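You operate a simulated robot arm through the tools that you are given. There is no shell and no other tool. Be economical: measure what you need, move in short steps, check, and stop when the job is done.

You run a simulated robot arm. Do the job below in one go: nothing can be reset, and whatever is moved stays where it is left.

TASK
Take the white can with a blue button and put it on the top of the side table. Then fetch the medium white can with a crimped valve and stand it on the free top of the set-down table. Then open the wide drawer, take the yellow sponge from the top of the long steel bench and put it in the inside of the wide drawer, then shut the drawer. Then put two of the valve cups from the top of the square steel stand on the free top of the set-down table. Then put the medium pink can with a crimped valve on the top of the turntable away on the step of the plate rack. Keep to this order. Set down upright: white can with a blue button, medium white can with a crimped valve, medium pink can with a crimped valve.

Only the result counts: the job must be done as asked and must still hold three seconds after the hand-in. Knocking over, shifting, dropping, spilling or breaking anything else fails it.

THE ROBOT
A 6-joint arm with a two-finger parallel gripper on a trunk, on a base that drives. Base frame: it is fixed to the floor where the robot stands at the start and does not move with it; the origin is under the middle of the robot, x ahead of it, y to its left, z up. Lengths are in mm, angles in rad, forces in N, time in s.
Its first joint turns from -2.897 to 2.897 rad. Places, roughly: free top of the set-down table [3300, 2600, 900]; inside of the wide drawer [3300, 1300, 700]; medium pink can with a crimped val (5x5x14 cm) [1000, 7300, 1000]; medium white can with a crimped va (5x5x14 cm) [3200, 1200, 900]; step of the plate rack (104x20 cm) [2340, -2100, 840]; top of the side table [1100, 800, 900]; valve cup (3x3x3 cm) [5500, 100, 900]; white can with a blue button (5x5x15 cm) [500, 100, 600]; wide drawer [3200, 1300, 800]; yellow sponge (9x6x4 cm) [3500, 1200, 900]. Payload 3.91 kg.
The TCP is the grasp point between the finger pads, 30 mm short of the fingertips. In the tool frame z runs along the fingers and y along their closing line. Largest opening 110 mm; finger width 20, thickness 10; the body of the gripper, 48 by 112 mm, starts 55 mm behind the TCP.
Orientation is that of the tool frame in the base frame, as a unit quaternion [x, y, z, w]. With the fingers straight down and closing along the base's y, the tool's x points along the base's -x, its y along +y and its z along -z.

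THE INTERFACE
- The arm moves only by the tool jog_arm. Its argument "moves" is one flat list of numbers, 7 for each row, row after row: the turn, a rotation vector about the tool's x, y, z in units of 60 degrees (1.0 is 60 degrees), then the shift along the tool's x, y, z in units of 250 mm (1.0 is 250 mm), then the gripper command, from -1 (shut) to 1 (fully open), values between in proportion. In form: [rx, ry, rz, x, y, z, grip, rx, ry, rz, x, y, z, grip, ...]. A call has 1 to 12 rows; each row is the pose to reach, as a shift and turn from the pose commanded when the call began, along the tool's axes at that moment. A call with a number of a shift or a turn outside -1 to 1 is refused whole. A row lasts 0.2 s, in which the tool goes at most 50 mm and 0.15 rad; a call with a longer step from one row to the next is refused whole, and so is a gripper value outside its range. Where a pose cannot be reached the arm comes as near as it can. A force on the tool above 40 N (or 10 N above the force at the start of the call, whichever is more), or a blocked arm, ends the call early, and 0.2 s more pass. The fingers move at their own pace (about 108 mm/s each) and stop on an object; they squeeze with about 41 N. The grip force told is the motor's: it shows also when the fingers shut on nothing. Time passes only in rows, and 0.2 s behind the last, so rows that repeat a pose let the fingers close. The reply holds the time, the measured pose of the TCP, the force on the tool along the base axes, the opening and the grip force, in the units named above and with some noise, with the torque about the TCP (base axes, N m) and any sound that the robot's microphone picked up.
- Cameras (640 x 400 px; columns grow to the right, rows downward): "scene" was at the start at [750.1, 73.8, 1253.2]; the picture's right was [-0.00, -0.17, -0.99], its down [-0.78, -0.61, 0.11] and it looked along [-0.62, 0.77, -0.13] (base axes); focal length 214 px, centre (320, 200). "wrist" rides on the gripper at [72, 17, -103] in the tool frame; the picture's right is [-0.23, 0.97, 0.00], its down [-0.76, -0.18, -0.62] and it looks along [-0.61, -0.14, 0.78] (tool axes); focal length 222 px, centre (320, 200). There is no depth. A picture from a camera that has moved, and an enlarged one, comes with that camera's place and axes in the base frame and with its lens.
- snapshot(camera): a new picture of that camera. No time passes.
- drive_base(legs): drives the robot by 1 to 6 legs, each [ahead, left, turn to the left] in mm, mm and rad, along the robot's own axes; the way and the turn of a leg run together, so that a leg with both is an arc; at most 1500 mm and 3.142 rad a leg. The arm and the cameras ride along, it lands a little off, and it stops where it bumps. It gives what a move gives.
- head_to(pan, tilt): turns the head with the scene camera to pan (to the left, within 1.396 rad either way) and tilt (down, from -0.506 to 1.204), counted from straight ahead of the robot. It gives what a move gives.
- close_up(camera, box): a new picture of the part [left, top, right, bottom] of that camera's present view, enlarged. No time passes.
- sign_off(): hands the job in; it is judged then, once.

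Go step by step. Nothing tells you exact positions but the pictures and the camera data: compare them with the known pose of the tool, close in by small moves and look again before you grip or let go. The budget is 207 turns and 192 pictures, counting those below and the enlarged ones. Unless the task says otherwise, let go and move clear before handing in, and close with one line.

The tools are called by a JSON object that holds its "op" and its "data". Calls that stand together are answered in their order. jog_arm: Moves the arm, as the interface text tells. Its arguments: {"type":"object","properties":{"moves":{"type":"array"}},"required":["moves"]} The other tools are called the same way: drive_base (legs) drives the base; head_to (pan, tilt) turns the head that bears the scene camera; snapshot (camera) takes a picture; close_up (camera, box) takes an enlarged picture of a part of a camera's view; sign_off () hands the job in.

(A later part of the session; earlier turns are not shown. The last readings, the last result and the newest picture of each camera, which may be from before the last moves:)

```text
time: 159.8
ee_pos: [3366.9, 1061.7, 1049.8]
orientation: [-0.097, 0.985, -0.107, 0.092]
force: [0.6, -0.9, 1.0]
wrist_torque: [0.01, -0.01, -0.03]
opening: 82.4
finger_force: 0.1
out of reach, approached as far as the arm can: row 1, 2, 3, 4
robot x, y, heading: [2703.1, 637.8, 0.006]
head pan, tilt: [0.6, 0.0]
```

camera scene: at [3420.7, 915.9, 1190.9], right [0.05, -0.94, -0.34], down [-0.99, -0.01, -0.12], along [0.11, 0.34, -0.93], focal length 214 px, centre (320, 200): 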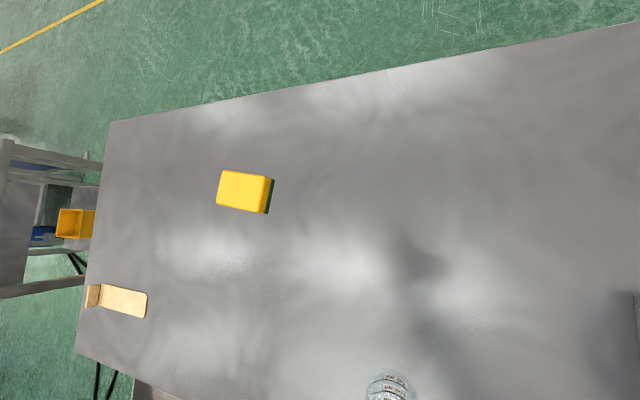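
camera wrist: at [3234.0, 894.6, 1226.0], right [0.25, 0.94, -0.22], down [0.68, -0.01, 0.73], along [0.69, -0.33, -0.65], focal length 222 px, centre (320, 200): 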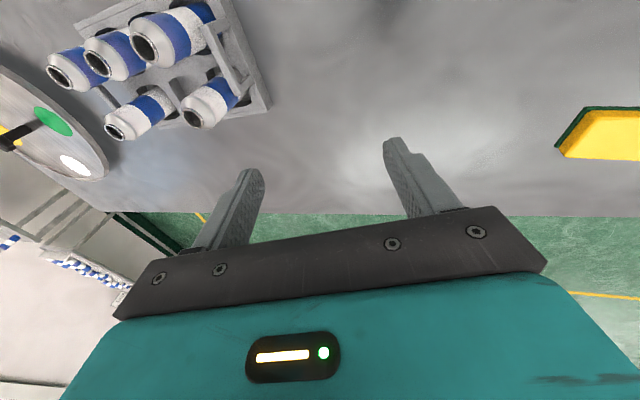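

It looks like the wrist flipped when the tool was level (a side tilt of ~16° remains at a joint limit). I'll unwind it: swing the tool up past level, offset to the right, then come back down in the arm's plane.

{"op": "jog_arm", "data": {"moves": [0, -0.14, 0, 0, 0, 0, 0.5, 0, -0.28, 0, 0, 0, 0, 0.5, 0, -0.42, 0, 0, 0, 0, 0.5, 0, -0.56, 0, 0, 0, 0, 0.5, 0, -0.7, 0, 0, 0, 0, 0.5, 0, -0.84, 0, 0, 0, 0, 0.5, 0, -0.98, 0, 0, 0, 0, 0.5]}}

{"op": "jog_arm", "data": {"moves": [0, -0.14, 0, 0, 0, 0, 0.5, 0, -0.28, 0, 0, 0, 0, 0.5, 0, -0.42, 0, 0, 0, 0, 0.5, 0, -0.56, 0, 0, 0, 0, 0.5, 0, -0.7, 0, 0, 0, 0, 0.5]}}

```text
time: 161.4
ee_pos: [3366.9, 1062.9, 1049.9]
orientation: [-0.137, 0.813, -0.046, 0.564]
force: [0.7, -0.2, -0.5]
wrist_torque: [0.0, -0.01, 0.0]
opening: 82.4
finger_force: 0.0
robot x, y, heading: [2704.5, 634.1, 0.004]
head pan, tilt: [0.6, 0.0]
```

```text
time: 162.6
ee_pos: [3367.0, 1062.3, 1050.3]
orientation: [-0.145, 0.557, 0.008, 0.818]
force: [-1.1, -0.4, 0.4]
wrist_torque: [-0.03, 0.04, 0.03]
opening: 82.7
finger_force: 0.0
robot x, y, heading: [2703.1, 632.0, 0.004]
head pan, tilt: [0.6, 0.0]
```

{"op": "jog_arm", "data": {"moves": [-0.09, -0.022, 0.033, 0, 0, 0, 0.5, -0.18, -0.045, 0.066, 0, 0, 0, 0.5, -0.267, -0.067, 0.099, 0, 0, 0, 0.5]}}

{"op": "jog_arm", "data": {"moves": [-0.034, 0.136, 0, 0, 0, 0, 0.5, -0.068, 0.272, 0, 0, 0, 0, 0.5, -0.102, 0.407, 0, 0, 0, 0, 0.5, -0.136, 0.543, 0, 0, 0, 0, 0.5, -0.17, 0.679, 0, 0, 0, 0, 0.5, -0.204, 0.815, 0, 0, 0, 0, 0.5, -0.238, 0.95, 0, 0, 0, 0, 0.5]}}

{"op": "jog_arm", "data": {"moves": [-0.034, 0.136, 0, 0, 0, 0, 0.5, -0.068, 0.272, 0, 0, 0, 0, 0.5, -0.102, 0.407, 0, 0, 0, 0, 0.5, -0.136, 0.543, 0, 0, 0, 0, 0.5, -0.17, 0.679, 0, 0, 0, 0, 0.5, -0.204, 0.815, 0, 0, 0, 0, 0.5, -0.206, 0.825, 0, 0, 0, 0, 0.5]}}

```text
time: 163.4
ee_pos: [3367.1, 1062.4, 1050.7]
orientation: [-0.227, 0.53, 0.131, 0.806]
force: [-0.6, 0.1, -0.6]
wrist_torque: [0.0, 0.01, 0.01]
opening: 82.5
finger_force: 0.1
robot x, y, heading: [2706.0, 630.5, 0.007]
head pan, tilt: [0.6, 0.0]
```

```text
time: 165.2
ee_pos: [3379.4, 1059.9, 1071.2]
orientation: [-0.38, 0.769, -0.093, 0.505]
force: [0.2, -0.5, 0.5]
wrist_torque: [0.02, -0.07, 0.02]
opening: 82.3
finger_force: 0.0
out of reach, approached as far as the arm can: row 5, 6, 7
robot x, y, heading: [2709.9, 630.6, 0.006]
head pan, tilt: [0.6, 0.0]
stopped in row 7: the arm was blocked; the commanded pose is now the measured one
```

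```text
time: 166.8
ee_pos: [3336.4, 1091.6, 1040.6]
orientation: [-0.328, 0.923, -0.17, 0.111]
force: [-0.2, 0.2, 0.1]
wrist_torque: [0.02, -0.02, -0.01]
opening: 82.5
finger_force: 0.1
out of reach, approached as far as the arm can: row 3, 4, 5, 6, 7
robot x, y, heading: [2704.3, 634.2, 0.007]
head pan, tilt: [0.6, 0.0]
```

The wrist is in its flipped branch. I'll back away to open floor, level the tool, then go low and come back up with the tool in the arm's plane so it flips back.

{"op": "drive_base", "data": {"legs": [[-900, 0, 0]]}}

{"op": "jog_arm", "data": {"moves": [0.003, -0.129, 0.057, 0, 0, 0, 0.5, 0.006, -0.258, 0.115, 0, 0, 0, 0.5, 0.01, -0.388, 0.172, 0, 0, 0, 0.5, 0.013, -0.517, 0.23, 0, 0, 0, 0.5, 0.016, -0.646, 0.287, 0, 0, 0, 0.5]}}

{"op": "jog_arm", "data": {"moves": [0.003, -0.129, 0.057, 0, 0, 0, 0.5, 0.006, -0.258, 0.115, 0, 0, 0, 0.5, 0.01, -0.388, 0.172, 0, 0, 0, 0.5, 0.013, -0.517, 0.23, 0, 0, 0, 0.5, 0.016, -0.646, 0.287, 0, 0, 0, 0.5]}}

```text
time: 171.5
ee_pos: [2447.1, 1085.6, 1039.8]
orientation: [-0.323, 0.924, -0.17, 0.111]
force: [-0.2, 0.3, -0.2]
wrist_torque: [0.0, 0.0, 0.01]
opening: 82.5
finger_force: 0.1
robot x, y, heading: [1815.0, 634.8, -0.008]
head pan, tilt: [0.6, 0.0]
```

```text
time: 172.7
ee_pos: [2446.3, 1084.9, 1040.5]
orientation: [-0.222, 0.871, -0.041, 0.437]
force: [0.7, 0.3, -0.4]
wrist_torque: [-0.01, -0.02, -0.03]
opening: 82.5
finger_force: 0.1
robot x, y, heading: [1809.3, 634.7, -0.01]
head pan, tilt: [0.6, 0.0]
```

```text
time: 173.9
ee_pos: [2446.6, 1084.9, 1039.9]
orientation: [-0.089, 0.699, 0.091, 0.703]
force: [0.2, -0.2, -0.1]
wrist_torque: [0.0, 0.05, -0.01]
opening: 82.4
finger_force: 0.0
robot x, y, heading: [1807.9, 631.8, -0.008]
head pan, tilt: [0.6, 0.0]
```

{"op": "jog_arm", "data": {"moves": [0, 0, 0, 0.19, 0, 0, 0.5, 0, 0, 0, 0.38, 0, 0, 0.5, 0, 0, 0, 0.57, 0, 0, 0.5, 0, 0, 0, 0.76, 0, 0, 0.5, 0, 0, 0, 0.95, 0, 0, 0.5]}}

{"op": "jog_arm", "data": {"moves": [0, 0, 0, 0.19, 0, 0, 0.5, 0, 0, 0, 0.38, 0, 0, 0.5, 0, 0, 0, 0.57, 0, 0, 0.5, 0, 0, 0, 0.7, 0, 0, 0.5]}}

{"op": "jog_arm", "data": {"moves": [-0.12, 0, 0, 0, 0, 0, 0.5, -0.24, 0, 0, 0, 0, 0, 0.5, -0.347, 0, 0, 0, 0, 0, 0.5]}}

```text
time: 175.1
ee_pos: [2447.5, 1085.9, 802.8]
orientation: [-0.089, 0.699, 0.091, 0.704]
force: [0.3, -0.6, 0.1]
wrist_torque: [0.01, 0.05, 0.01]
opening: 82.6
finger_force: 0.0
robot x, y, heading: [1810.1, 634.3, -0.005]
head pan, tilt: [0.6, 0.0]
```

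```text
time: 176.1
ee_pos: [2449.3, 1086.3, 626.9]
orientation: [-0.089, 0.7, 0.091, 0.703]
force: [1.3, 0.1, 1.0]
wrist_torque: [0.03, 0.03, -0.02]
opening: 82.7
finger_force: 0.0
robot x, y, heading: [1810.0, 634.7, -0.003]
head pan, tilt: [0.6, 0.0]
```

```text
time: 176.9
ee_pos: [2448.3, 1087.1, 627.5]
orientation: [-0.215, 0.672, 0.216, 0.675]
force: [-0.6, 0.1, 0.2]
wrist_torque: [0.01, 0.0, -0.01]
opening: 82.5
finger_force: 0.0
robot x, y, heading: [1808.6, 632.9, -0.007]
head pan, tilt: [0.6, 0.0]
```

Now the tool is in the arm's plane. I'll raise it, then pitch down.

{"op": "jog_arm", "data": {"moves": [0, 0, 0, -0.19, 0, 0, 0.5, 0, 0, 0, -0.38, 0, 0, 0.5, 0, 0, 0, -0.57, 0, 0, 0.5, 0, 0, 0, -0.76, 0, 0, 0.5, 0, 0, 0, -0.95, 0, 0, 0.5]}}

{"op": "jog_arm", "data": {"moves": [0, 0.14, 0, 0, 0, 0, 0.5, 0, 0.28, 0, 0, 0, 0, 0.5, 0, 0.42, 0, 0, 0, 0, 0.5, 0, 0.56, 0, 0, 0, 0, 0.5, 0, 0.7, 0, 0, 0, 0, 0.5, 0, 0.84, 0, 0, 0, 0, 0.5, 0, 0.98, 0, 0, 0, 0, 0.5]}}

{"op": "jog_arm", "data": {"moves": [0, 0.14, 0, 0, 0, 0, 0.5, 0, 0.28, 0, 0, 0, 0, 0.5, 0, 0.42, 0, 0, 0, 0, 0.5, 0, 0.52, 0, 0, 0, 0, 0.5]}}

```text
time: 178.1
ee_pos: [2448.9, 1085.7, 864.6]
orientation: [-0.214, 0.673, 0.215, 0.675]
force: [0.5, 0.2, 0.0]
wrist_torque: [0.01, -0.03, 0.03]
opening: 82.4
finger_force: 0.1
robot x, y, heading: [1809.9, 633.0, -0.004]
head pan, tilt: [0.6, 0.0]
```

```text
time: 179.7
ee_pos: [2447.4, 1085.1, 867.3]
orientation: [-0.292, 0.917, 0.082, 0.258]
force: [-0.1, 0.4, 0.7]
wrist_torque: [0.02, -0.04, 0.02]
opening: 82.6
finger_force: 0.0
out of reach, approached as far as the arm can: row 5, 6
robot x, y, heading: [1810.6, 632.2, -0.007]
head pan, tilt: [0.6, 0.0]
```

```text
time: 180.7
ee_pos: [2447.1, 1086.1, 865.1]
orientation: [-0.304, 0.953, 0.001, 0.003]
force: [0.6, -0.2, 0.5]
wrist_torque: [0.03, -0.04, -0.02]
opening: 82.7
finger_force: 0.1
robot x, y, heading: [1810.2, 635.7, -0.008]
head pan, tilt: [0.6, 0.0]
```

The wrist is unflipped and the tool is vertical. I'll raise it, turn the fingers to the sponge's short side and drive back in.

{"op": "jog_arm", "data": {"moves": [0, 0, -0.13, 0, 0, -0.15, 0.5, 0, 0, -0.26, 0, 0, -0.3, 0.5, 0, 0, -0.39, 0, 0, -0.45, 0.5, 0, 0, -0.52, 0, 0, -0.6, 0.5, 0, 0, -0.65, 0, 0, -0.75, 0.5, 0, 0, -0.785, 0, 0, -0.8, 0.5]}}

{"op": "drive_base", "data": {"legs": [[895, 0, 0]]}}

{"op": "head_to", "data": {"pan": 0.0, "tilt": 0.0}}

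{"op": "snapshot", "data": {"camera": "scene"}}

{"op": "snapshot", "data": {"camera": "wrist"}}

```text
time: 182.1
ee_pos: [2446.5, 1084.1, 1066.4]
orientation: [-0.66, 0.751, 0.0, 0.003]
force: [0.0, 0.1, 0.0]
wrist_torque: [-0.01, -0.01, -0.01]
opening: 82.6
finger_force: 0.1
robot x, y, heading: [1804.6, 631.5, -0.005]
head pan, tilt: [0.6, 0.0]
```

```text
time: 186.8
ee_pos: [3333.3, 1078.8, 1066.4]
orientation: [-0.659, 0.752, 0.0, 0.002]
force: [0.2, -0.4, -0.1]
wrist_torque: [0.0, 0.01, -0.01]
opening: 82.5
finger_force: 0.1
robot x, y, heading: [2694.3, 627.7, -0.01]
head pan, tilt: [0.6, 0.0]
```

```text
time: 187.8
ee_pos: [3332.9, 1077.6, 1066.0]
orientation: [-0.658, 0.753, 0.0, 0.002]
force: [-0.6, -0.5, -0.1]
wrist_torque: [-0.01, 0.02, 0.0]
opening: 82.5
finger_force: 0.2
robot x, y, heading: [2694.9, 629.9, -0.007]
head pan, tilt: [0.0, 0.0]
```

```text
126 pictures are left
camera scene: at [3347.9, 1187.5, 1103.6], right [0.99, -0.13, 0.0], down [-0.13, -0.99, 0.0], along [0.0, 0.0, -1.0], focal length 214 px, centre (320, 200)
```

scene: 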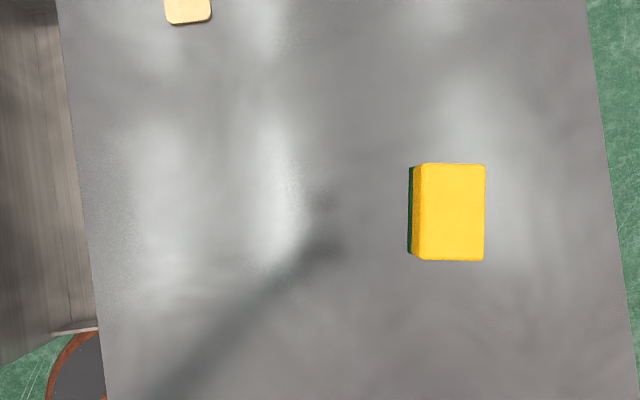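

```text
125 pictures are left
camera wrist: at [3307.5, 1009.6, 1168.4], right [-0.94, 0.35, 0.0], down [0.27, 0.73, 0.63], along [0.22, 0.59, -0.78], focal length 222 px, centre (320, 200)
```

wrist: 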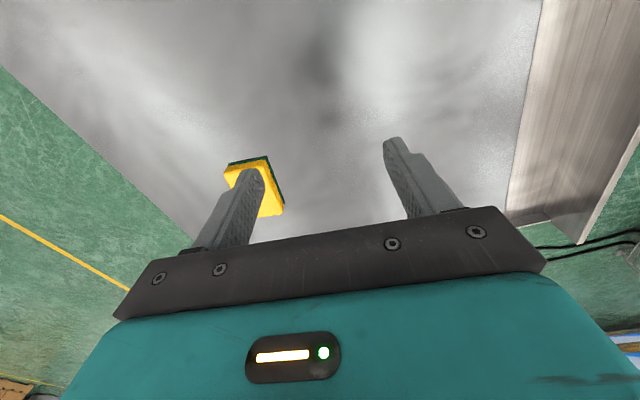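

The sponge is squared with the fingers and centred at (3459,1162). I'll move above it, come down to 960 and check.

{"op": "jog_arm", "data": {"moves": [0, 0, 0, -0.13, -0.15, 0, 0.6, 0, 0, 0, -0.26, -0.3, 0, 0.6, 0, 0, 0, -0.404, -0.41, 0, 0.6, 0, 0, 0, -0.404, -0.454, 0.1, 0.6, 0, 0, 0, -0.404, -0.454, 0.25, 0.6, 0, 0, 0, -0.404, -0.454, 0.42, 0.6]}}

{"op": "head_to", "data": {"pan": 0.0, "tilt": 0.5}}

{"op": "snapshot", "data": {"camera": "scene"}}

{"op": "snapshot", "data": {"camera": "wrist"}}

```text
time: 189.2
ee_pos: [3458.5, 1163.0, 961.8]
orientation: [-0.658, 0.753, 0.0, 0.004]
force: [-0.5, 0.0, 0.0]
wrist_torque: [0.04, -0.03, -0.01]
opening: 87.9
finger_force: 0.1
robot x, y, heading: [2696.5, 624.0, -0.009]
head pan, tilt: [0.0, 0.0]
```

```text
time: 190.2
ee_pos: [3460.5, 1162.5, 961.0]
orientation: [-0.658, 0.753, 0.0, 0.003]
force: [-0.7, 0.6, 0.5]
wrist_torque: [0.0, -0.01, 0.03]
opening: 88.0
finger_force: 0.0
robot x, y, heading: [2699.7, 632.2, -0.006]
head pan, tilt: [0.0, 0.499]
```

```text
124 pictures are left
camera scene: at [3468.0, 1226.5, 998.0], right [0.99, -0.13, 0.0], down [-0.12, -0.87, 0.47], along [-0.06, -0.47, -0.88], focal length 214 px, centre (320, 200)
```

scene: 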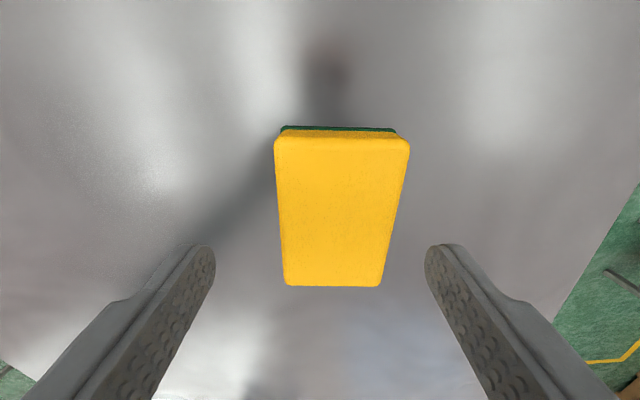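

```text
123 pictures are left
camera wrist: at [3433.6, 1094.2, 1064.0], right [-0.94, 0.35, 0.0], down [0.27, 0.73, 0.63], along [0.22, 0.59, -0.78], focal length 222 px, centre (320, 200)
```

wrist: 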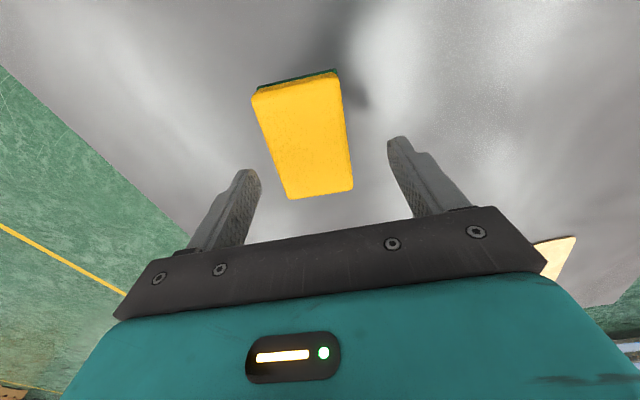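

The sponge is about 8 mm further out than the TCP. I'll correct, descend to z≈912 and close.

{"op": "jog_arm", "data": {"moves": [0, 0, 0, 0, -0.032, 0.04, 0.6, 0, 0, 0, 0, -0.032, 0.1, 0.6, 0, 0, 0, 0, -0.032, 0.15, 0.6, 0, 0, 0, 0, -0.032, 0.194, 0.6, 0, 0, 0, 0, -0.032, 0.194, 0, 0, 0, 0, 0, -0.032, 0.194, -0.5, 0, 0, 0, 0, -0.032, 0.194, -1, 0, 0, 0, 0, -0.032, 0.194, -1]}}

{"op": "snapshot", "data": {"camera": "wrist"}}

```text
time: 191.9
ee_pos: [3466.7, 1162.3, 912.9]
orientation: [-0.659, 0.753, 0.0, 0.003]
force: [1.1, 0.7, -0.7]
wrist_torque: [0.02, 0.0, 0.03]
opening: 59.0
finger_force: 40.7
robot x, y, heading: [2699.4, 623.0, -0.01]
head pan, tilt: [0.0, 0.499]
```

```text
122 pictures are left
camera wrist: at [3441.6, 1093.8, 1015.5], right [-0.94, 0.35, 0.0], down [0.27, 0.73, 0.63], along [0.22, 0.59, -0.78], focal length 222 px, centre (320, 200)
```

wrist: 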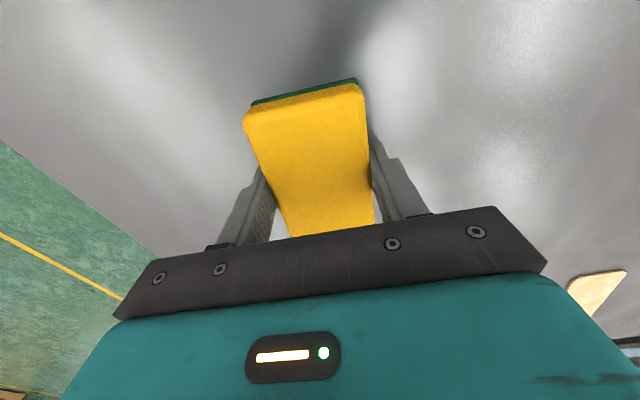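

The sponge is gripped at 59 mm. I'll lift it and carry it over the open drawer.

{"op": "jog_arm", "data": {"moves": [0, 0, 0, 0, 0, -0.15, -1, 0, 0, 0, 0, 0, -0.3, -1, 0, 0, 0, 0, 0, -0.45, -1, 0, 0, 0, 0, 0, -0.6, -1]}}

{"op": "jog_arm", "data": {"moves": [0, 0, 0, 0, 0.18, 0, -1, 0, 0, 0, 0, 0.36, 0, -1, 0, 0, 0, 0, 0.54, 0, -1, 0, 0, 0, 0, 0.72, 0, -1, 0, 0, 0, 0, 0.9, 0, -1]}}

{"op": "jog_arm", "data": {"moves": [0, 0, 0, 0, 0.18, 0, -1, 0, 0, 0, 0, 0.36, 0, -1, 0, 0, 0, 0, 0.54, 0, -1, 0, 0, 0, 0, 0.72, 0, -1, 0, 0, 0, 0.03, 0.9, 0, -1, 0, 0, 0, 0.03, 0.98, 0, -1]}}

{"op": "head_to", "data": {"pan": 0.0, "tilt": 0.0}}

{"op": "snapshot", "data": {"camera": "scene"}}

{"op": "snapshot", "data": {"camera": "wrist"}}

```text
time: 192.9
ee_pos: [3465.8, 1162.4, 1063.4]
orientation: [-0.658, 0.753, 0.0, 0.002]
force: [0.0, 0.6, 0.2]
wrist_torque: [-0.04, -0.02, 0.0]
opening: 58.9
finger_force: 40.9
robot x, y, heading: [2698.0, 626.7, -0.006]
head pan, tilt: [0.0, 0.499]
```

```text
time: 194.2
ee_pos: [3244.1, 1191.7, 1061.1]
orientation: [-0.659, 0.752, 0.0, 0.003]
force: [1.1, 0.0, -1.0]
wrist_torque: [-0.01, 0.04, -0.02]
opening: 58.9
finger_force: 40.8
robot x, y, heading: [2697.2, 628.8, -0.009]
head pan, tilt: [0.0, 0.499]
```

```text
time: 195.6
ee_pos: [3000.4, 1216.9, 1061.0]
orientation: [-0.659, 0.752, 0.0, 0.002]
force: [-0.2, 0.3, -0.7]
wrist_torque: [-0.01, 0.01, 0.01]
opening: 58.8
finger_force: 40.9
robot x, y, heading: [2691.7, 628.5, -0.006]
head pan, tilt: [0.0, 0.499]
```

```text
time: 196.5
ee_pos: [3000.9, 1216.5, 1060.8]
orientation: [-0.659, 0.752, -0.001, 0.003]
force: [0.1, 0.7, -0.3]
wrist_torque: [-0.04, -0.01, -0.01]
opening: 58.6
finger_force: 40.5
robot x, y, heading: [2693.1, 626.2, -0.012]
head pan, tilt: [0.0, 0.0]
```

```text
121 pictures are left
camera scene: at [3015.3, 1326.4, 1098.7], right [0.99, -0.13, 0.0], down [-0.13, -0.99, 0.0], along [0.0, 0.0, -1.0], focal length 214 px, centre (320, 200)
```

scene: 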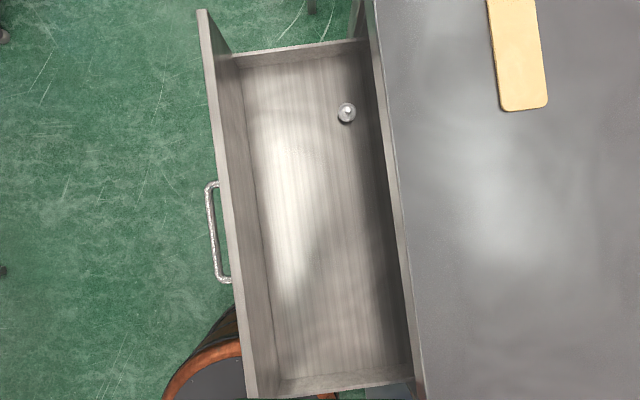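

```text
120 pictures are left
camera wrist: at [2974.8, 1148.5, 1163.5], right [-0.94, 0.35, 0.0], down [0.27, 0.73, 0.63], along [0.22, 0.59, -0.78], focal length 222 px, centre (320, 200)
```

wrist: 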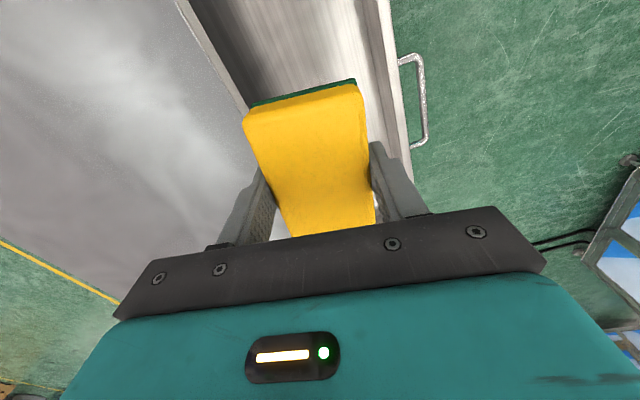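

The drawer's open span is about x 2920–3089, with its floor near z 740. The TCP is centred at x≈3001. I'll square up the tool and descend in stages.

{"op": "jog_arm", "data": {"moves": [0, 0, -0.06, 0, -0.01, 0.15, -1, 0, 0, -0.125, 0, -0.018, 0.3, -1, 0, 0, -0.125, 0, -0.018, 0.45, -1, 0, 0, -0.125, 0, -0.018, 0.6, -1, 0, 0, -0.125, 0, -0.018, 0.72, -1]}}

{"op": "head_to", "data": {"pan": 0.0, "tilt": 0.4}}

{"op": "snapshot", "data": {"camera": "scene"}}

{"op": "snapshot", "data": {"camera": "wrist"}}

```text
time: 197.7
ee_pos: [3005.2, 1216.8, 880.2]
orientation: [-0.706, 0.708, -0.001, 0.003]
force: [-0.5, 0.3, -0.3]
wrist_torque: [0.01, 0.02, -0.04]
opening: 58.8
finger_force: 40.7
robot x, y, heading: [2694.7, 627.7, -0.012]
head pan, tilt: [0.0, 0.0]
```

```text
time: 198.6
ee_pos: [3005.5, 1217.0, 881.6]
orientation: [-0.706, 0.708, 0.0, 0.003]
force: [0.0, -0.2, -0.4]
wrist_torque: [0.02, 0.03, 0.01]
opening: 58.7
finger_force: 41.2
robot x, y, heading: [2694.5, 627.4, -0.014]
head pan, tilt: [0.0, 0.4]
```

```text
119 pictures are left
camera scene: at [3005.2, 1290.6, 916.0], right [1.0, 0.0, 0.0], down [0.0, -0.92, 0.39], along [0.0, -0.39, -0.92], focal length 214 px, centre (320, 200)
```

scene: 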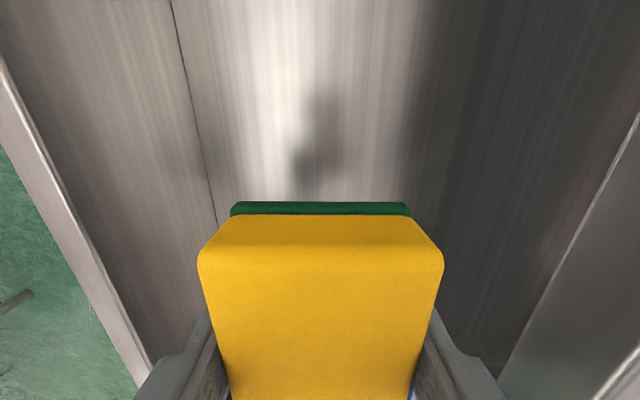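

```text
118 pictures are left
camera wrist: at [2988.4, 1145.8, 983.7], right [-0.97, 0.23, 0.0], down [0.18, 0.76, 0.63], along [0.15, 0.61, -0.78], focal length 222 px, centre (320, 200)
```

wrist: 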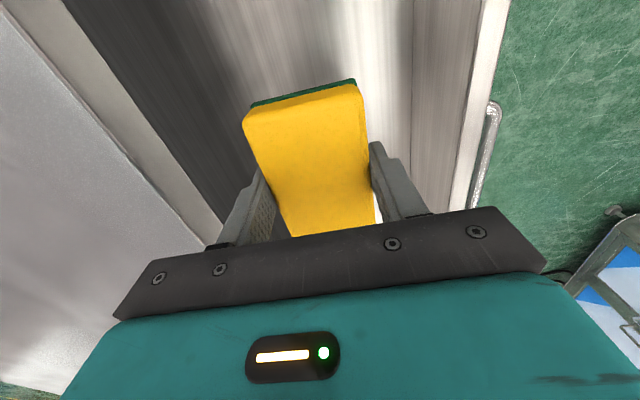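

There is clearance on both sides. I'll descend 70 mm, then feel for the floor in small steps.

{"op": "jog_arm", "data": {"moves": [0, 0, 0, 0, 0, 0.1, -1, 0, 0, 0, 0, 0, 0.2, -1, 0, 0, 0, 0, 0, 0.28, -1, 0, 0, 0, 0, 0, 0.3, -1, 0, 0, 0, 0, 0, 0.32, -1, 0, 0, 0, 0, 0, 0.34, -1, 0, 0, 0, 0, 0, 0.36, -1, 0, 0, 0, 0, 0, 0.38, -1, 0, 0, 0, 0, 0, 0.4, -1, 0, 0, 0, 0, 0, 0.42, -1]}}

{"op": "snapshot", "data": {"camera": "scene"}}

{"op": "snapshot", "data": {"camera": "wrist"}}

```text
time: 200.8
ee_pos: [3006.3, 1216.6, 779.8]
orientation: [0.707, -0.707, -0.001, -0.006]
force: [-0.3, -5.1, 13.6]
wrist_torque: [-0.41, 0.33, 0.06]
opening: 58.8
finger_force: 41.3
robot x, y, heading: [2696.0, 628.6, -0.011]
head pan, tilt: [0.0, 0.4]
stopped in row 10: the force on the tool passed its limit at 44 N (the readings are from after the stop); the commanded pose is now the measured one
```

```text
117 pictures are left
camera scene: at [3006.4, 1290.7, 815.7], right [1.0, 0.0, 0.01], down [0.0, -0.92, 0.38], along [0.01, -0.38, -0.92], focal length 214 px, centre (320, 200)
```

scene: 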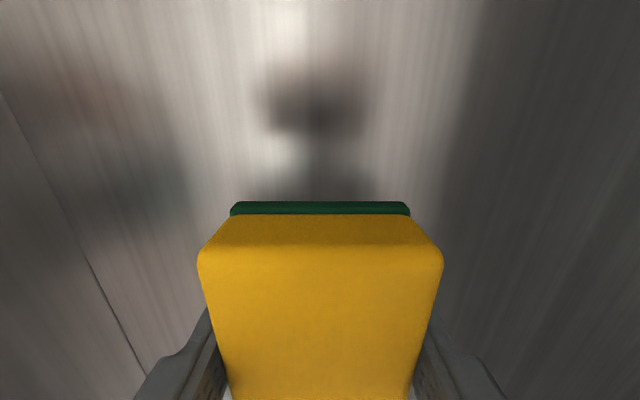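

```text
116 pictures are left
camera wrist: at [2989.4, 1145.6, 882.5], right [-0.97, 0.23, -0.01], down [0.17, 0.76, 0.63], along [0.15, 0.61, -0.78], focal length 222 px, centre (320, 200)
```

wrist: 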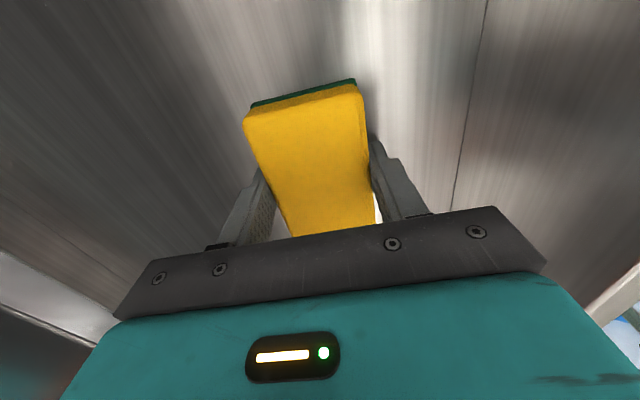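

Contact with the drawer floor at TCP≈779, as expected. I'll release and rise straight up.

{"op": "jog_arm", "data": {"moves": [0, 0, 0, 0, 0, -0.006, -0.3, 0, 0, 0, 0, 0, -0.006, 0.4, 0, 0, 0, 0, 0, -0.006, 0.4, 0, 0, 0, 0, 0, -0.006, 0.4, 0, 0, 0, 0, 0, -0.1, 0.4, 0, 0, 0, 0, 0, -0.25, 0.4, 0, 0, 0, 0, 0, -0.4, 0.4, 0, 0, 0, 0, 0, -0.55, 0.4, 0, 0, 0, 0, 0, -0.7, 0.4, 0, 0, 0, 0, 0, -0.86, 0.4]}}

{"op": "snapshot", "data": {"camera": "scene"}}

```text
time: 203.0
ee_pos: [3005.1, 1216.3, 993.3]
orientation: [-0.707, 0.707, 0.0, 0.005]
force: [-0.1, 0.7, -0.3]
wrist_torque: [-0.03, -0.01, -0.01]
opening: 77.0
finger_force: 0.0
robot x, y, heading: [2691.4, 626.2, -0.007]
head pan, tilt: [0.0, 0.4]
```

```text
115 pictures are left
camera scene: at [3005.4, 1289.7, 1028.8], right [1.0, 0.0, 0.01], down [0.0, -0.92, 0.38], along [0.0, -0.38, -0.92], focal length 214 px, centre (320, 200)
```

scene: 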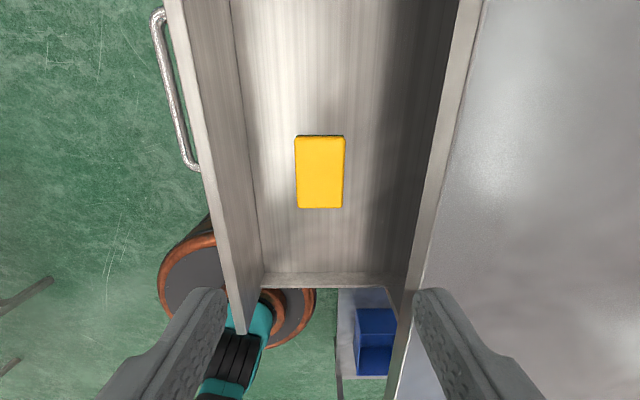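

The sponge lies in the drawer. Now to shut it: I'll back off, bring the arm straight ahead with the fingers closed, and push the front from in front of it.

{"op": "drive_base", "data": {"legs": [[-700, 0, 0]]}}

{"op": "jog_arm", "data": {"moves": [0, 0, 0.1, 0.157, -0.09, 0, -1, 0, 0, 0.2, 0.315, -0.18, 0, -1, 0, 0, 0.3, 0.472, -0.27, 0, -1, 0, 0, 0.4, 0.63, -0.36, 0, -1, 0, 0, 0.5, 0.787, -0.449, 0, -1]}}

{"op": "jog_arm", "data": {"moves": [0, 0, 0.1, 0.091, -0.157, 0, -1, 0, 0, 0.2, 0.183, -0.313, 0, -1, 0, 0, 0.3, 0.274, -0.47, 0, -1, 0, 0, 0.4, 0.366, -0.626, 0, -1, 0, 0, 0.5, 0.457, -0.783, 0, -1]}}

{"op": "jog_arm", "data": {"moves": [0, 0, 0.1, 0, -0.181, 0, -1, 0, 0, 0.2, 0, -0.362, 0, -1, 0, 0, 0.3, 0, -0.544, 0, -1, 0, 0, 0.4, 0, -0.725, 0, -1, 0, 0, 0.5, 0.004, -0.906, 0, -1]}}

{"op": "drive_base", "data": {"legs": [[0, 665, 0]]}}

```text
time: 206.9
ee_pos: [2297.7, 1220.8, 993.1]
orientation: [-0.706, 0.708, 0.0, 0.005]
force: [0.0, 0.5, -0.2]
wrist_torque: [-0.01, 0.01, 0.02]
opening: 77.1
finger_force: 0.0
robot x, y, heading: [1985.3, 634.6, -0.007]
head pan, tilt: [0.0, 0.4]
```

```text
time: 208.1
ee_pos: [2409.3, 1023.8, 992.6]
orientation: [-0.498, 0.867, 0.002, 0.005]
force: [-0.1, 0.4, -0.5]
wrist_torque: [-0.02, 0.03, -0.02]
opening: 0.0
finger_force: 37.4
robot x, y, heading: [1983.7, 634.9, -0.007]
head pan, tilt: [0.0, 0.4]
```

```text
time: 209.3
ee_pos: [2518.7, 825.9, 992.0]
orientation: [-0.257, 0.966, 0.004, 0.004]
force: [0.0, -0.8, 0.2]
wrist_torque: [0.02, -0.01, 0.02]
opening: 0.1
finger_force: 37.8
robot x, y, heading: [1986.0, 635.3, -0.008]
head pan, tilt: [0.0, 0.4]
```

```text
time: 210.5
ee_pos: [2632.4, 628.2, 991.8]
orientation: [0.003, 1.0, 0.005, 0.004]
force: [-0.2, -0.4, -0.4]
wrist_torque: [0.0, -0.04, 0.01]
opening: 0.0
finger_force: 37.8
robot x, y, heading: [1987.6, 634.1, -0.007]
head pan, tilt: [0.0, 0.4]
```

```text
time: 214.2
ee_pos: [2636.8, 1290.2, 990.4]
orientation: [0.0, 1.0, 0.005, 0.003]
force: [-0.2, -0.5, -0.2]
wrist_torque: [-0.02, 0.0, -0.01]
opening: 0.0
finger_force: 37.6
robot x, y, heading: [1988.1, 1289.4, -0.001]
head pan, tilt: [0.0, 0.4]
```

The arm is straight ahead at y≈1290. I'll pitch the closed fingers forward 35°, lower them to the top part of the drawer front and approach.

{"op": "jog_arm", "data": {"moves": [0, -0.12, 0, 0, 0, 0, -1, 0, -0.24, 0, 0, 0, 0, -1, 0, -0.36, 0, 0, 0, 0, -1, 0, -0.48, 0, 0, 0, 0, -1, 0, -0.583, 0, 0, 0, 0, -1]}}

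{"op": "jog_arm", "data": {"moves": [0, 0, 0, 0.11, 0, 0.16, -1, 0, 0, 0, 0.22, 0, 0.32, -1, 0, 0, 0, 0.344, 0, 0.491, -1]}}

{"op": "drive_base", "data": {"legs": [[190, 0, 0]]}}

{"op": "snapshot", "data": {"camera": "scene"}}

{"op": "snapshot", "data": {"camera": "wrist"}}

```text
time: 215.4
ee_pos: [2636.9, 1290.4, 991.6]
orientation: [0.002, 0.953, 0.004, 0.304]
force: [-0.3, -0.4, 0.1]
wrist_torque: [-0.03, -0.03, 0.02]
opening: 0.0
finger_force: 37.2
robot x, y, heading: [1993.7, 1290.1, -0.001]
head pan, tilt: [0.0, 0.4]
```

```text
refused: row 3 steps farther than a row can; nothing moved
```

```text
time: 216.9
ee_pos: [2825.9, 1289.2, 992.2]
orientation: [0.001, 0.953, 0.005, 0.304]
force: [0.9, 0.7, 0.4]
wrist_torque: [0.0, -0.01, -0.01]
opening: 0.0
finger_force: 37.6
robot x, y, heading: [2178.6, 1295.8, -0.006]
head pan, tilt: [0.0, 0.4]
```

```text
114 pictures are left
camera scene: at [2864.0, 1289.1, 1061.6], right [0.0, -1.0, -0.01], down [-0.98, 0.0, -0.22], along [0.22, 0.01, -0.98], focal length 214 px, centre (320, 200)
```

scene: 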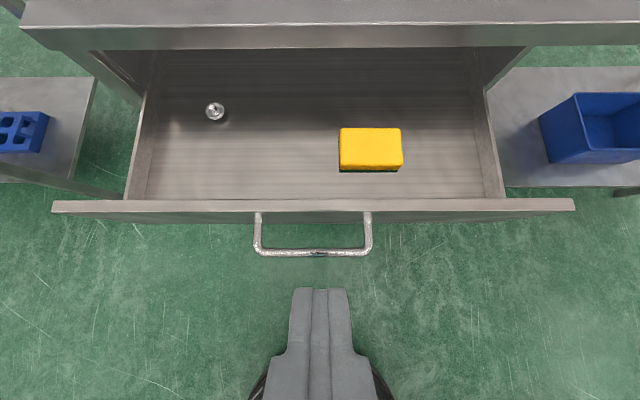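

```text
113 pictures are left
camera wrist: at [2707.9, 1307.4, 1033.6], right [0.19, 0.97, 0.14], down [0.26, -0.19, 0.95], along [0.95, -0.14, -0.29], focal length 222 px, centre (320, 200)
```

wrist: 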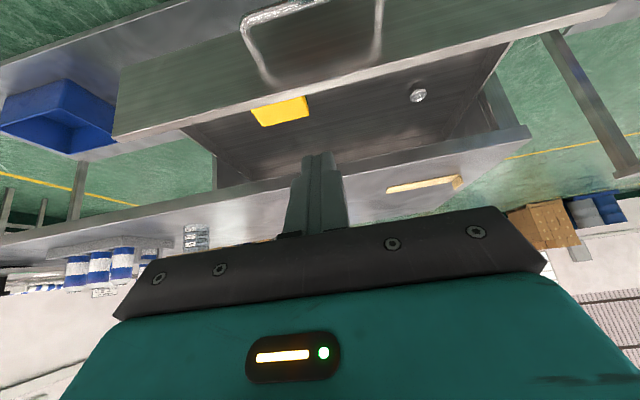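

The drawer front's outer face is at x≈2900. I'll lower now, then push forward slowly.

{"op": "jog_arm", "data": {"moves": [0, 0, 0, 0.1, 0, 0.15, -1, 0, 0, 0, 0.2, 0, 0.3, -1, 0, 0, 0, 0.28, 0, 0.4, -1, 0, 0, 0, 0.344, 0, 0.491, -1]}}

{"op": "snapshot", "data": {"camera": "scene"}}

```text
time: 217.9
ee_pos: [2827.0, 1291.8, 842.5]
orientation: [0.002, 0.952, 0.004, 0.305]
force: [-0.1, 0.7, -0.2]
wrist_torque: [0.02, -0.02, 0.03]
opening: 0.0
finger_force: 37.8
robot x, y, heading: [2179.9, 1295.7, -0.006]
head pan, tilt: [0.0, 0.4]
```

```text
112 pictures are left
camera scene: at [2864.7, 1291.0, 912.1], right [0.0, -1.0, -0.01], down [-0.98, 0.0, -0.22], along [0.22, 0.01, -0.98], focal length 214 px, centre (320, 200)
```

scene: 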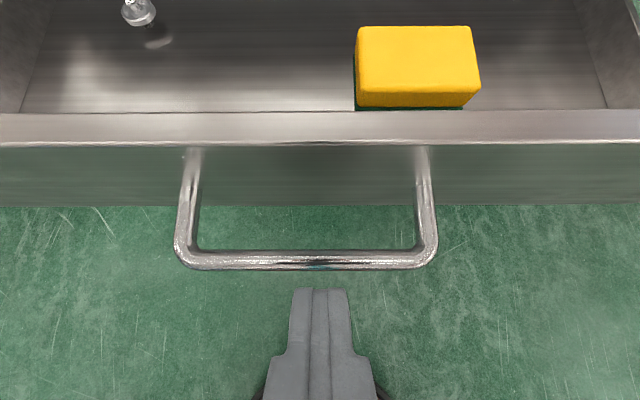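

{"op": "jog_arm", "data": {"moves": [0, 0, 0, -0.08, 0, 0.058, -1, 0, 0, 0, -0.163, 0, 0.116, -1, 0, 0, 0, -0.196, 0, 0.14, -1, 0, 0, 0, -0.228, 0, 0.163, -1, 0, 0, 0, -0.261, 0, 0.186, -1, 0, 0, 0, -0.293, 0, 0.21, -1, 0, 0, 0, -0.326, 0, 0.233, -1, 0, 0, 0, -0.358, 0, 0.256, -1, 0, 0, 0, -0.391, 0, 0.28, -1, 0, 0, 0, -0.424, 0, 0.303, -1, 0, 0, 0, -0.456, 0, 0.326, -1, 0, 0, 0, -0.489, 0, 0.35, -1]}}

{"op": "snapshot", "data": {"camera": "scene"}}

```text
time: 220.5
ee_pos: [2977.6, 1290.0, 840.2]
orientation: [0.002, 0.953, 0.004, 0.304]
force: [0.1, 0.3, 0.0]
wrist_torque: [0.0, -0.01, -0.04]
opening: 0.3
finger_force: 37.6
robot x, y, heading: [2180.0, 1293.4, -0.008]
head pan, tilt: [0.0, 0.4]
```

```text
111 pictures are left
camera scene: at [3016.1, 1290.1, 910.6], right [0.0, -1.0, -0.01], down [-0.98, 0.0, -0.22], along [0.22, 0.01, -0.98], focal length 214 px, centre (320, 200)
```

scene: 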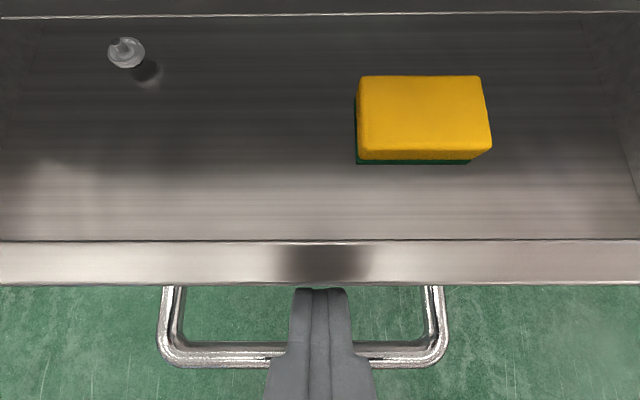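

The drawer is sliding in. I'll keep pushing.

{"op": "jog_arm", "data": {"moves": [0, 0, 0, -0.033, 0, 0.023, -1, 0, 0, 0, -0.065, 0, 0.047, -1, 0, 0, 0, -0.098, 0, 0.07, -1, 0, 0, 0, -0.13, 0, 0.093, -1, 0, 0, 0, -0.163, 0, 0.116, -1, 0, 0, 0, -0.196, 0, 0.14, -1, 0, 0, 0, -0.228, 0, 0.163, -1, 0, 0, 0, -0.261, 0, 0.186, -1, 0, 0, 0, -0.277, 0, 0.198, -1, 0, 0, 0, -0.293, 0, 0.21, -1, 0, 0, 0, -0.31, 0, 0.222, -1, 0, 0, 0, -0.326, 0, 0.233, -1]}}

{"op": "snapshot", "data": {"camera": "scene"}}

```text
time: 223.1
ee_pos: [3072.5, 1289.6, 839.9]
orientation: [0.002, 0.953, 0.004, 0.301]
force: [-14.6, -0.2, 6.5]
wrist_torque: [-0.02, 0.12, 0.04]
opening: 0.0
finger_force: 38.2
robot x, y, heading: [2178.3, 1294.8, -0.01]
head pan, tilt: [0.0, 0.4]
stopped in row 12: the force on the tool passed its limit at 50 N (the readings are from after the stop); the commanded pose is now the measured one
```

```text
110 pictures are left
camera scene: at [3111.1, 1289.7, 910.2], right [0.0, -1.0, -0.01], down [-0.98, 0.0, -0.21], along [0.21, 0.01, -0.98], focal length 214 px, centre (320, 200)
```

scene: 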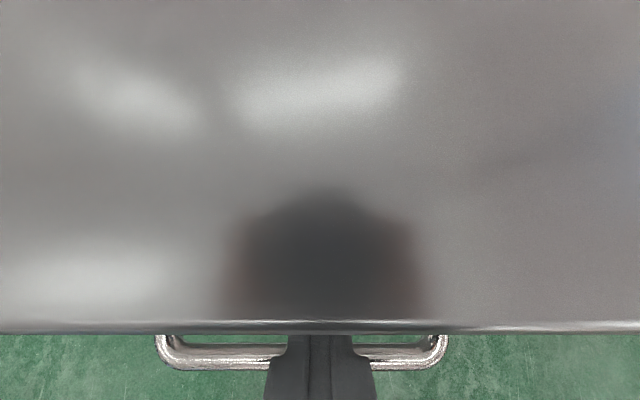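

A 50 N stop: the drawer seems home. I'll retreat and inspect the front.

{"op": "drive_base", "data": {"legs": [[-250, 0, 0]]}}

{"op": "head_to", "data": {"pan": 0.0, "tilt": -0.5}}

{"op": "snapshot", "data": {"camera": "scene"}}

{"op": "snapshot", "data": {"camera": "wrist"}}

```text
time: 224.9
ee_pos: [2822.6, 1291.5, 839.0]
orientation: [0.001, 0.954, 0.005, 0.3]
force: [0.1, 0.6, 0.3]
wrist_torque: [-0.02, 0.0, 0.0]
opening: 0.1
finger_force: 37.8
robot x, y, heading: [1926.2, 1294.7, -0.009]
head pan, tilt: [0.0, 0.4]
```

```text
time: 226.1
ee_pos: [2823.1, 1292.5, 839.5]
orientation: [0.001, 0.954, 0.004, 0.3]
force: [0.3, 0.1, 0.0]
wrist_torque: [-0.01, -0.01, -0.04]
opening: 0.2
finger_force: 37.5
robot x, y, heading: [1927.7, 1293.7, 0.0]
head pan, tilt: [0.0, -0.499]
```

```text
109 pictures are left
camera scene: at [2910.4, 1292.1, 974.3], right [0.0, -1.0, -0.01], down [-0.44, 0.01, -0.9], along [0.9, 0.0, -0.44], focal length 214 px, centre (320, 200)
```

scene: 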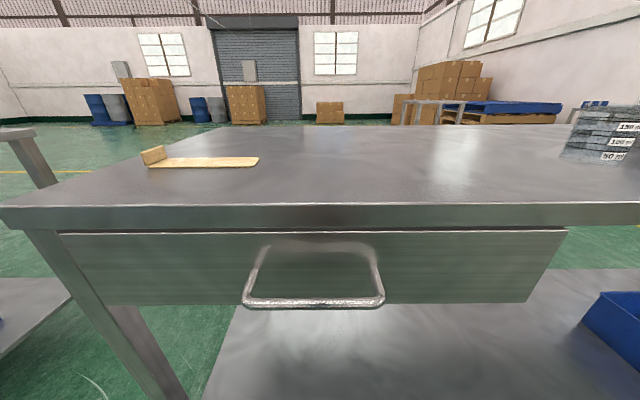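

```text
108 pictures are left
camera wrist: at [2705.7, 1310.7, 882.1], right [0.19, 0.97, 0.14], down [0.27, -0.19, 0.95], along [0.95, -0.14, -0.29], focal length 222 px, centre (320, 200)
```

wrist: 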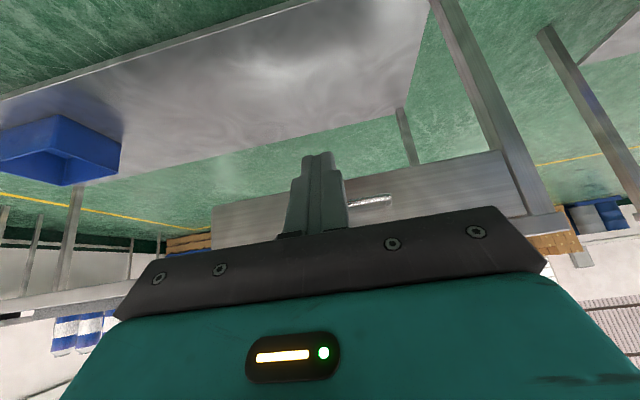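

The drawer is shut: the bar is back at its first position and I met a hard stop. Next come the valve cups on the square stand near (5500,100). I'll fold the arm in, go vertical, and drive round the right end of the bench.

{"op": "jog_arm", "data": {"moves": [0, 0, 0, 0.056, 0, -0.137, 0, 0, 0, 0, 0.113, 0, -0.274, 0, 0, 0, 0, 0.17, 0, -0.411, 0, 0, 0, 0, 0.226, 0, -0.548, 0, 0, 0, 0, 0.282, 0, -0.685, 0, 0, 0, 0, 0.34, 0, -0.822, 0, 0, 0, 0, 0.4, 0, -0.96, 0]}}

{"op": "jog_arm", "data": {"moves": [0, 0.12, 0, 0, 0, 0, 0, 0, 0.24, 0, 0, 0, 0, 0, 0, 0.36, 0, 0, 0, 0, 0, 0, 0.48, 0, 0, 0, 0, 0, 0, 0.583, 0, 0, 0, 0, 0]}}

{"op": "drive_base", "data": {"legs": [[0, -1500, 0], [0, -550, 0], [1500, 0, 0]]}}

{"op": "head_to", "data": {"pan": 0.0, "tilt": -0.5}}

{"op": "snapshot", "data": {"camera": "scene"}}

```text
time: 227.7
ee_pos: [2604.5, 1290.8, 976.8]
orientation: [0.001, 0.954, 0.005, 0.301]
force: [0.1, -0.7, -0.3]
wrist_torque: [0.01, 0.0, 0.01]
opening: 55.1
finger_force: 0.1
robot x, y, heading: [1928.9, 1297.5, -0.004]
head pan, tilt: [0.0, -0.499]
```

```text
time: 228.9
ee_pos: [2603.8, 1291.6, 979.7]
orientation: [0.0, 1.0, 0.003, 0.0]
force: [-0.1, -0.1, 1.3]
wrist_torque: [0.01, -0.09, 0.02]
opening: 54.9
finger_force: 0.0
robot x, y, heading: [1928.8, 1294.2, -0.006]
head pan, tilt: [0.0, -0.499]
```

```text
time: 246.2
ee_pos: [4078.1, -793.1, 978.3]
orientation: [0.003, 1.0, 0.004, 0.0]
force: [0.7, 0.5, 0.3]
wrist_torque: [-0.02, 0.0, 0.02]
opening: 55.0
finger_force: 0.0
robot x, y, heading: [3403.3, -791.8, -0.007]
head pan, tilt: [0.0, -0.499]
```

```text
time: 246.8
ee_pos: [4076.5, -794.3, 977.8]
orientation: [0.002, 1.0, 0.005, 0.0]
force: [-0.1, 0.2, -1.5]
wrist_torque: [0.0, 0.0, -0.02]
opening: 55.2
finger_force: 0.0
robot x, y, heading: [3401.0, -785.1, -0.008]
head pan, tilt: [0.0, -0.499]
```

```text
107 pictures are left
camera scene: at [4227.6, -794.2, 1038.8], right [0.0, -1.0, -0.01], down [-0.88, 0.01, -0.48], along [0.48, 0.0, -0.88], focal length 214 px, centre (320, 200)
```

scene: 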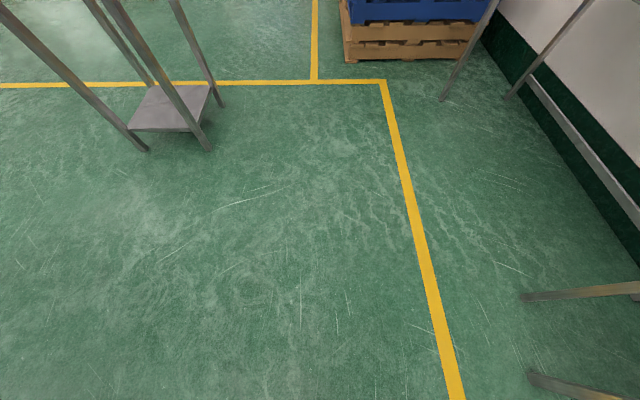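

The stand is ahead and to the left. I'll drive to face it at y≈100 and tip the tool up 40° to see its top.

{"op": "drive_base", "data": {"legs": [[900, 0, 0], [0, 880, 0]]}}

{"op": "jog_arm", "data": {"moves": [0, -0.13, 0, 0, 0, 0, 0, 0, -0.26, 0, 0, 0, 0, 0, 0, -0.39, 0, 0, 0, 0, 0, 0, -0.52, 0, 0, 0, 0, 0, 0, -0.65, 0, 0, 0, 0, 0]}}

{"op": "head_to", "data": {"pan": 0.0, "tilt": -0.3}}

{"op": "snapshot", "data": {"camera": "scene"}}

```text
time: 255.8
ee_pos: [4968.4, 93.5, 978.9]
orientation: [-0.006, 1.0, 0.004, 0.001]
force: [-0.3, 0.7, -0.4]
wrist_torque: [-0.02, -0.03, 0.04]
opening: 55.2
finger_force: 0.0
robot x, y, heading: [4294.2, 89.5, 0.01]
head pan, tilt: [0.0, -0.499]
```

```text
time: 257.0
ee_pos: [4968.3, 93.8, 978.1]
orientation: [-0.004, 0.942, 0.005, 0.335]
force: [0.3, 0.2, -0.1]
wrist_torque: [-0.01, 0.03, 0.03]
opening: 55.2
finger_force: 0.0
robot x, y, heading: [4293.3, 86.3, 0.009]
head pan, tilt: [0.0, -0.499]
```

```text
time: 257.7
ee_pos: [4968.2, 93.4, 978.3]
orientation: [-0.004, 0.942, 0.006, 0.334]
force: [-0.6, 0.4, -0.2]
wrist_torque: [-0.01, 0.03, 0.06]
opening: 55.2
finger_force: 0.0
robot x, y, heading: [4294.5, 87.7, 0.004]
head pan, tilt: [0.0, -0.3]
```

```text
106 pictures are left
camera scene: at [5040.9, 94.2, 1101.1], right [0.01, -1.0, -0.01], down [-0.56, 0.0, -0.83], along [0.83, 0.01, -0.56], focal length 214 px, centre (320, 200)
```

scene: 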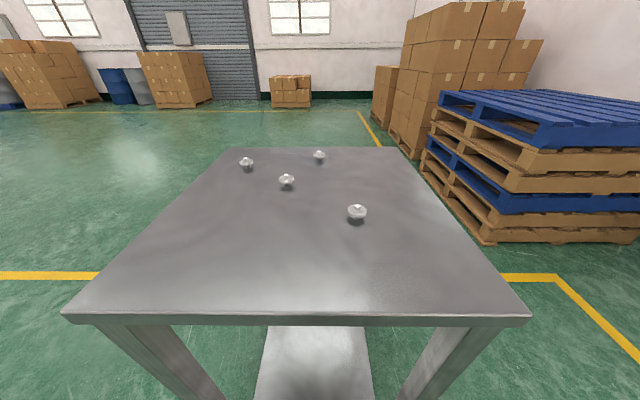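

Four valve cups stand on the stand top. I'll zoom in on them.

{"op": "close_up", "data": {"camera": "scene", "box": [220, 130, 400, 243]}}

{"op": "snapshot", "data": {"camera": "wrist"}}

```text
3.54 times, centred on (310, 186) of scene
camera zoom: at [5040.9, 94.2, 1101.1], right [0.01, -1.0, -0.01], down [-0.56, 0.0, -0.83], along [0.83, 0.01, -0.56], focal length 759 px, centre (355, 248)
```

zoom: 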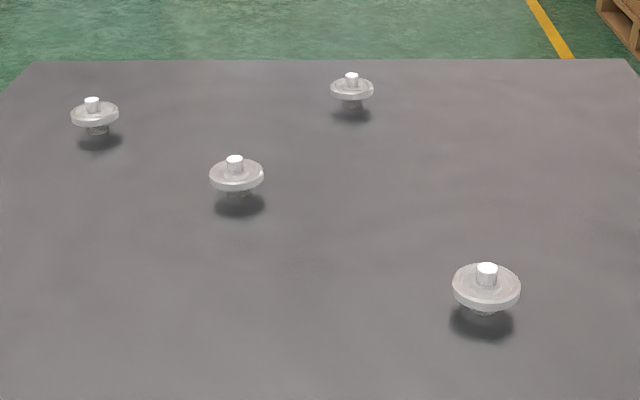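

```text
104 pictures are left
camera wrist: at [4847.1, 110.4, 1012.8], right [0.16, 0.97, 0.15], down [0.2, -0.18, 0.96], along [0.97, -0.13, -0.23], focal length 222 px, centre (320, 200)
```

wrist: 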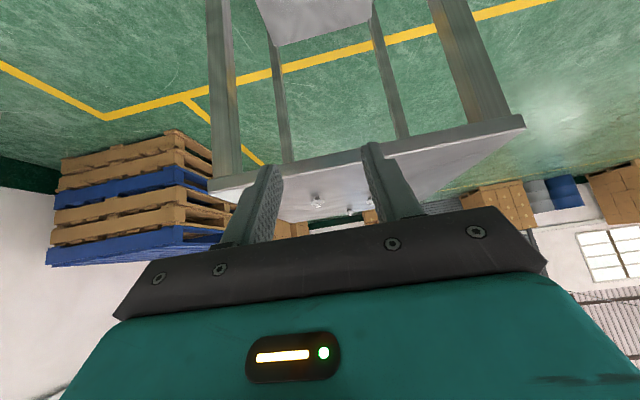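

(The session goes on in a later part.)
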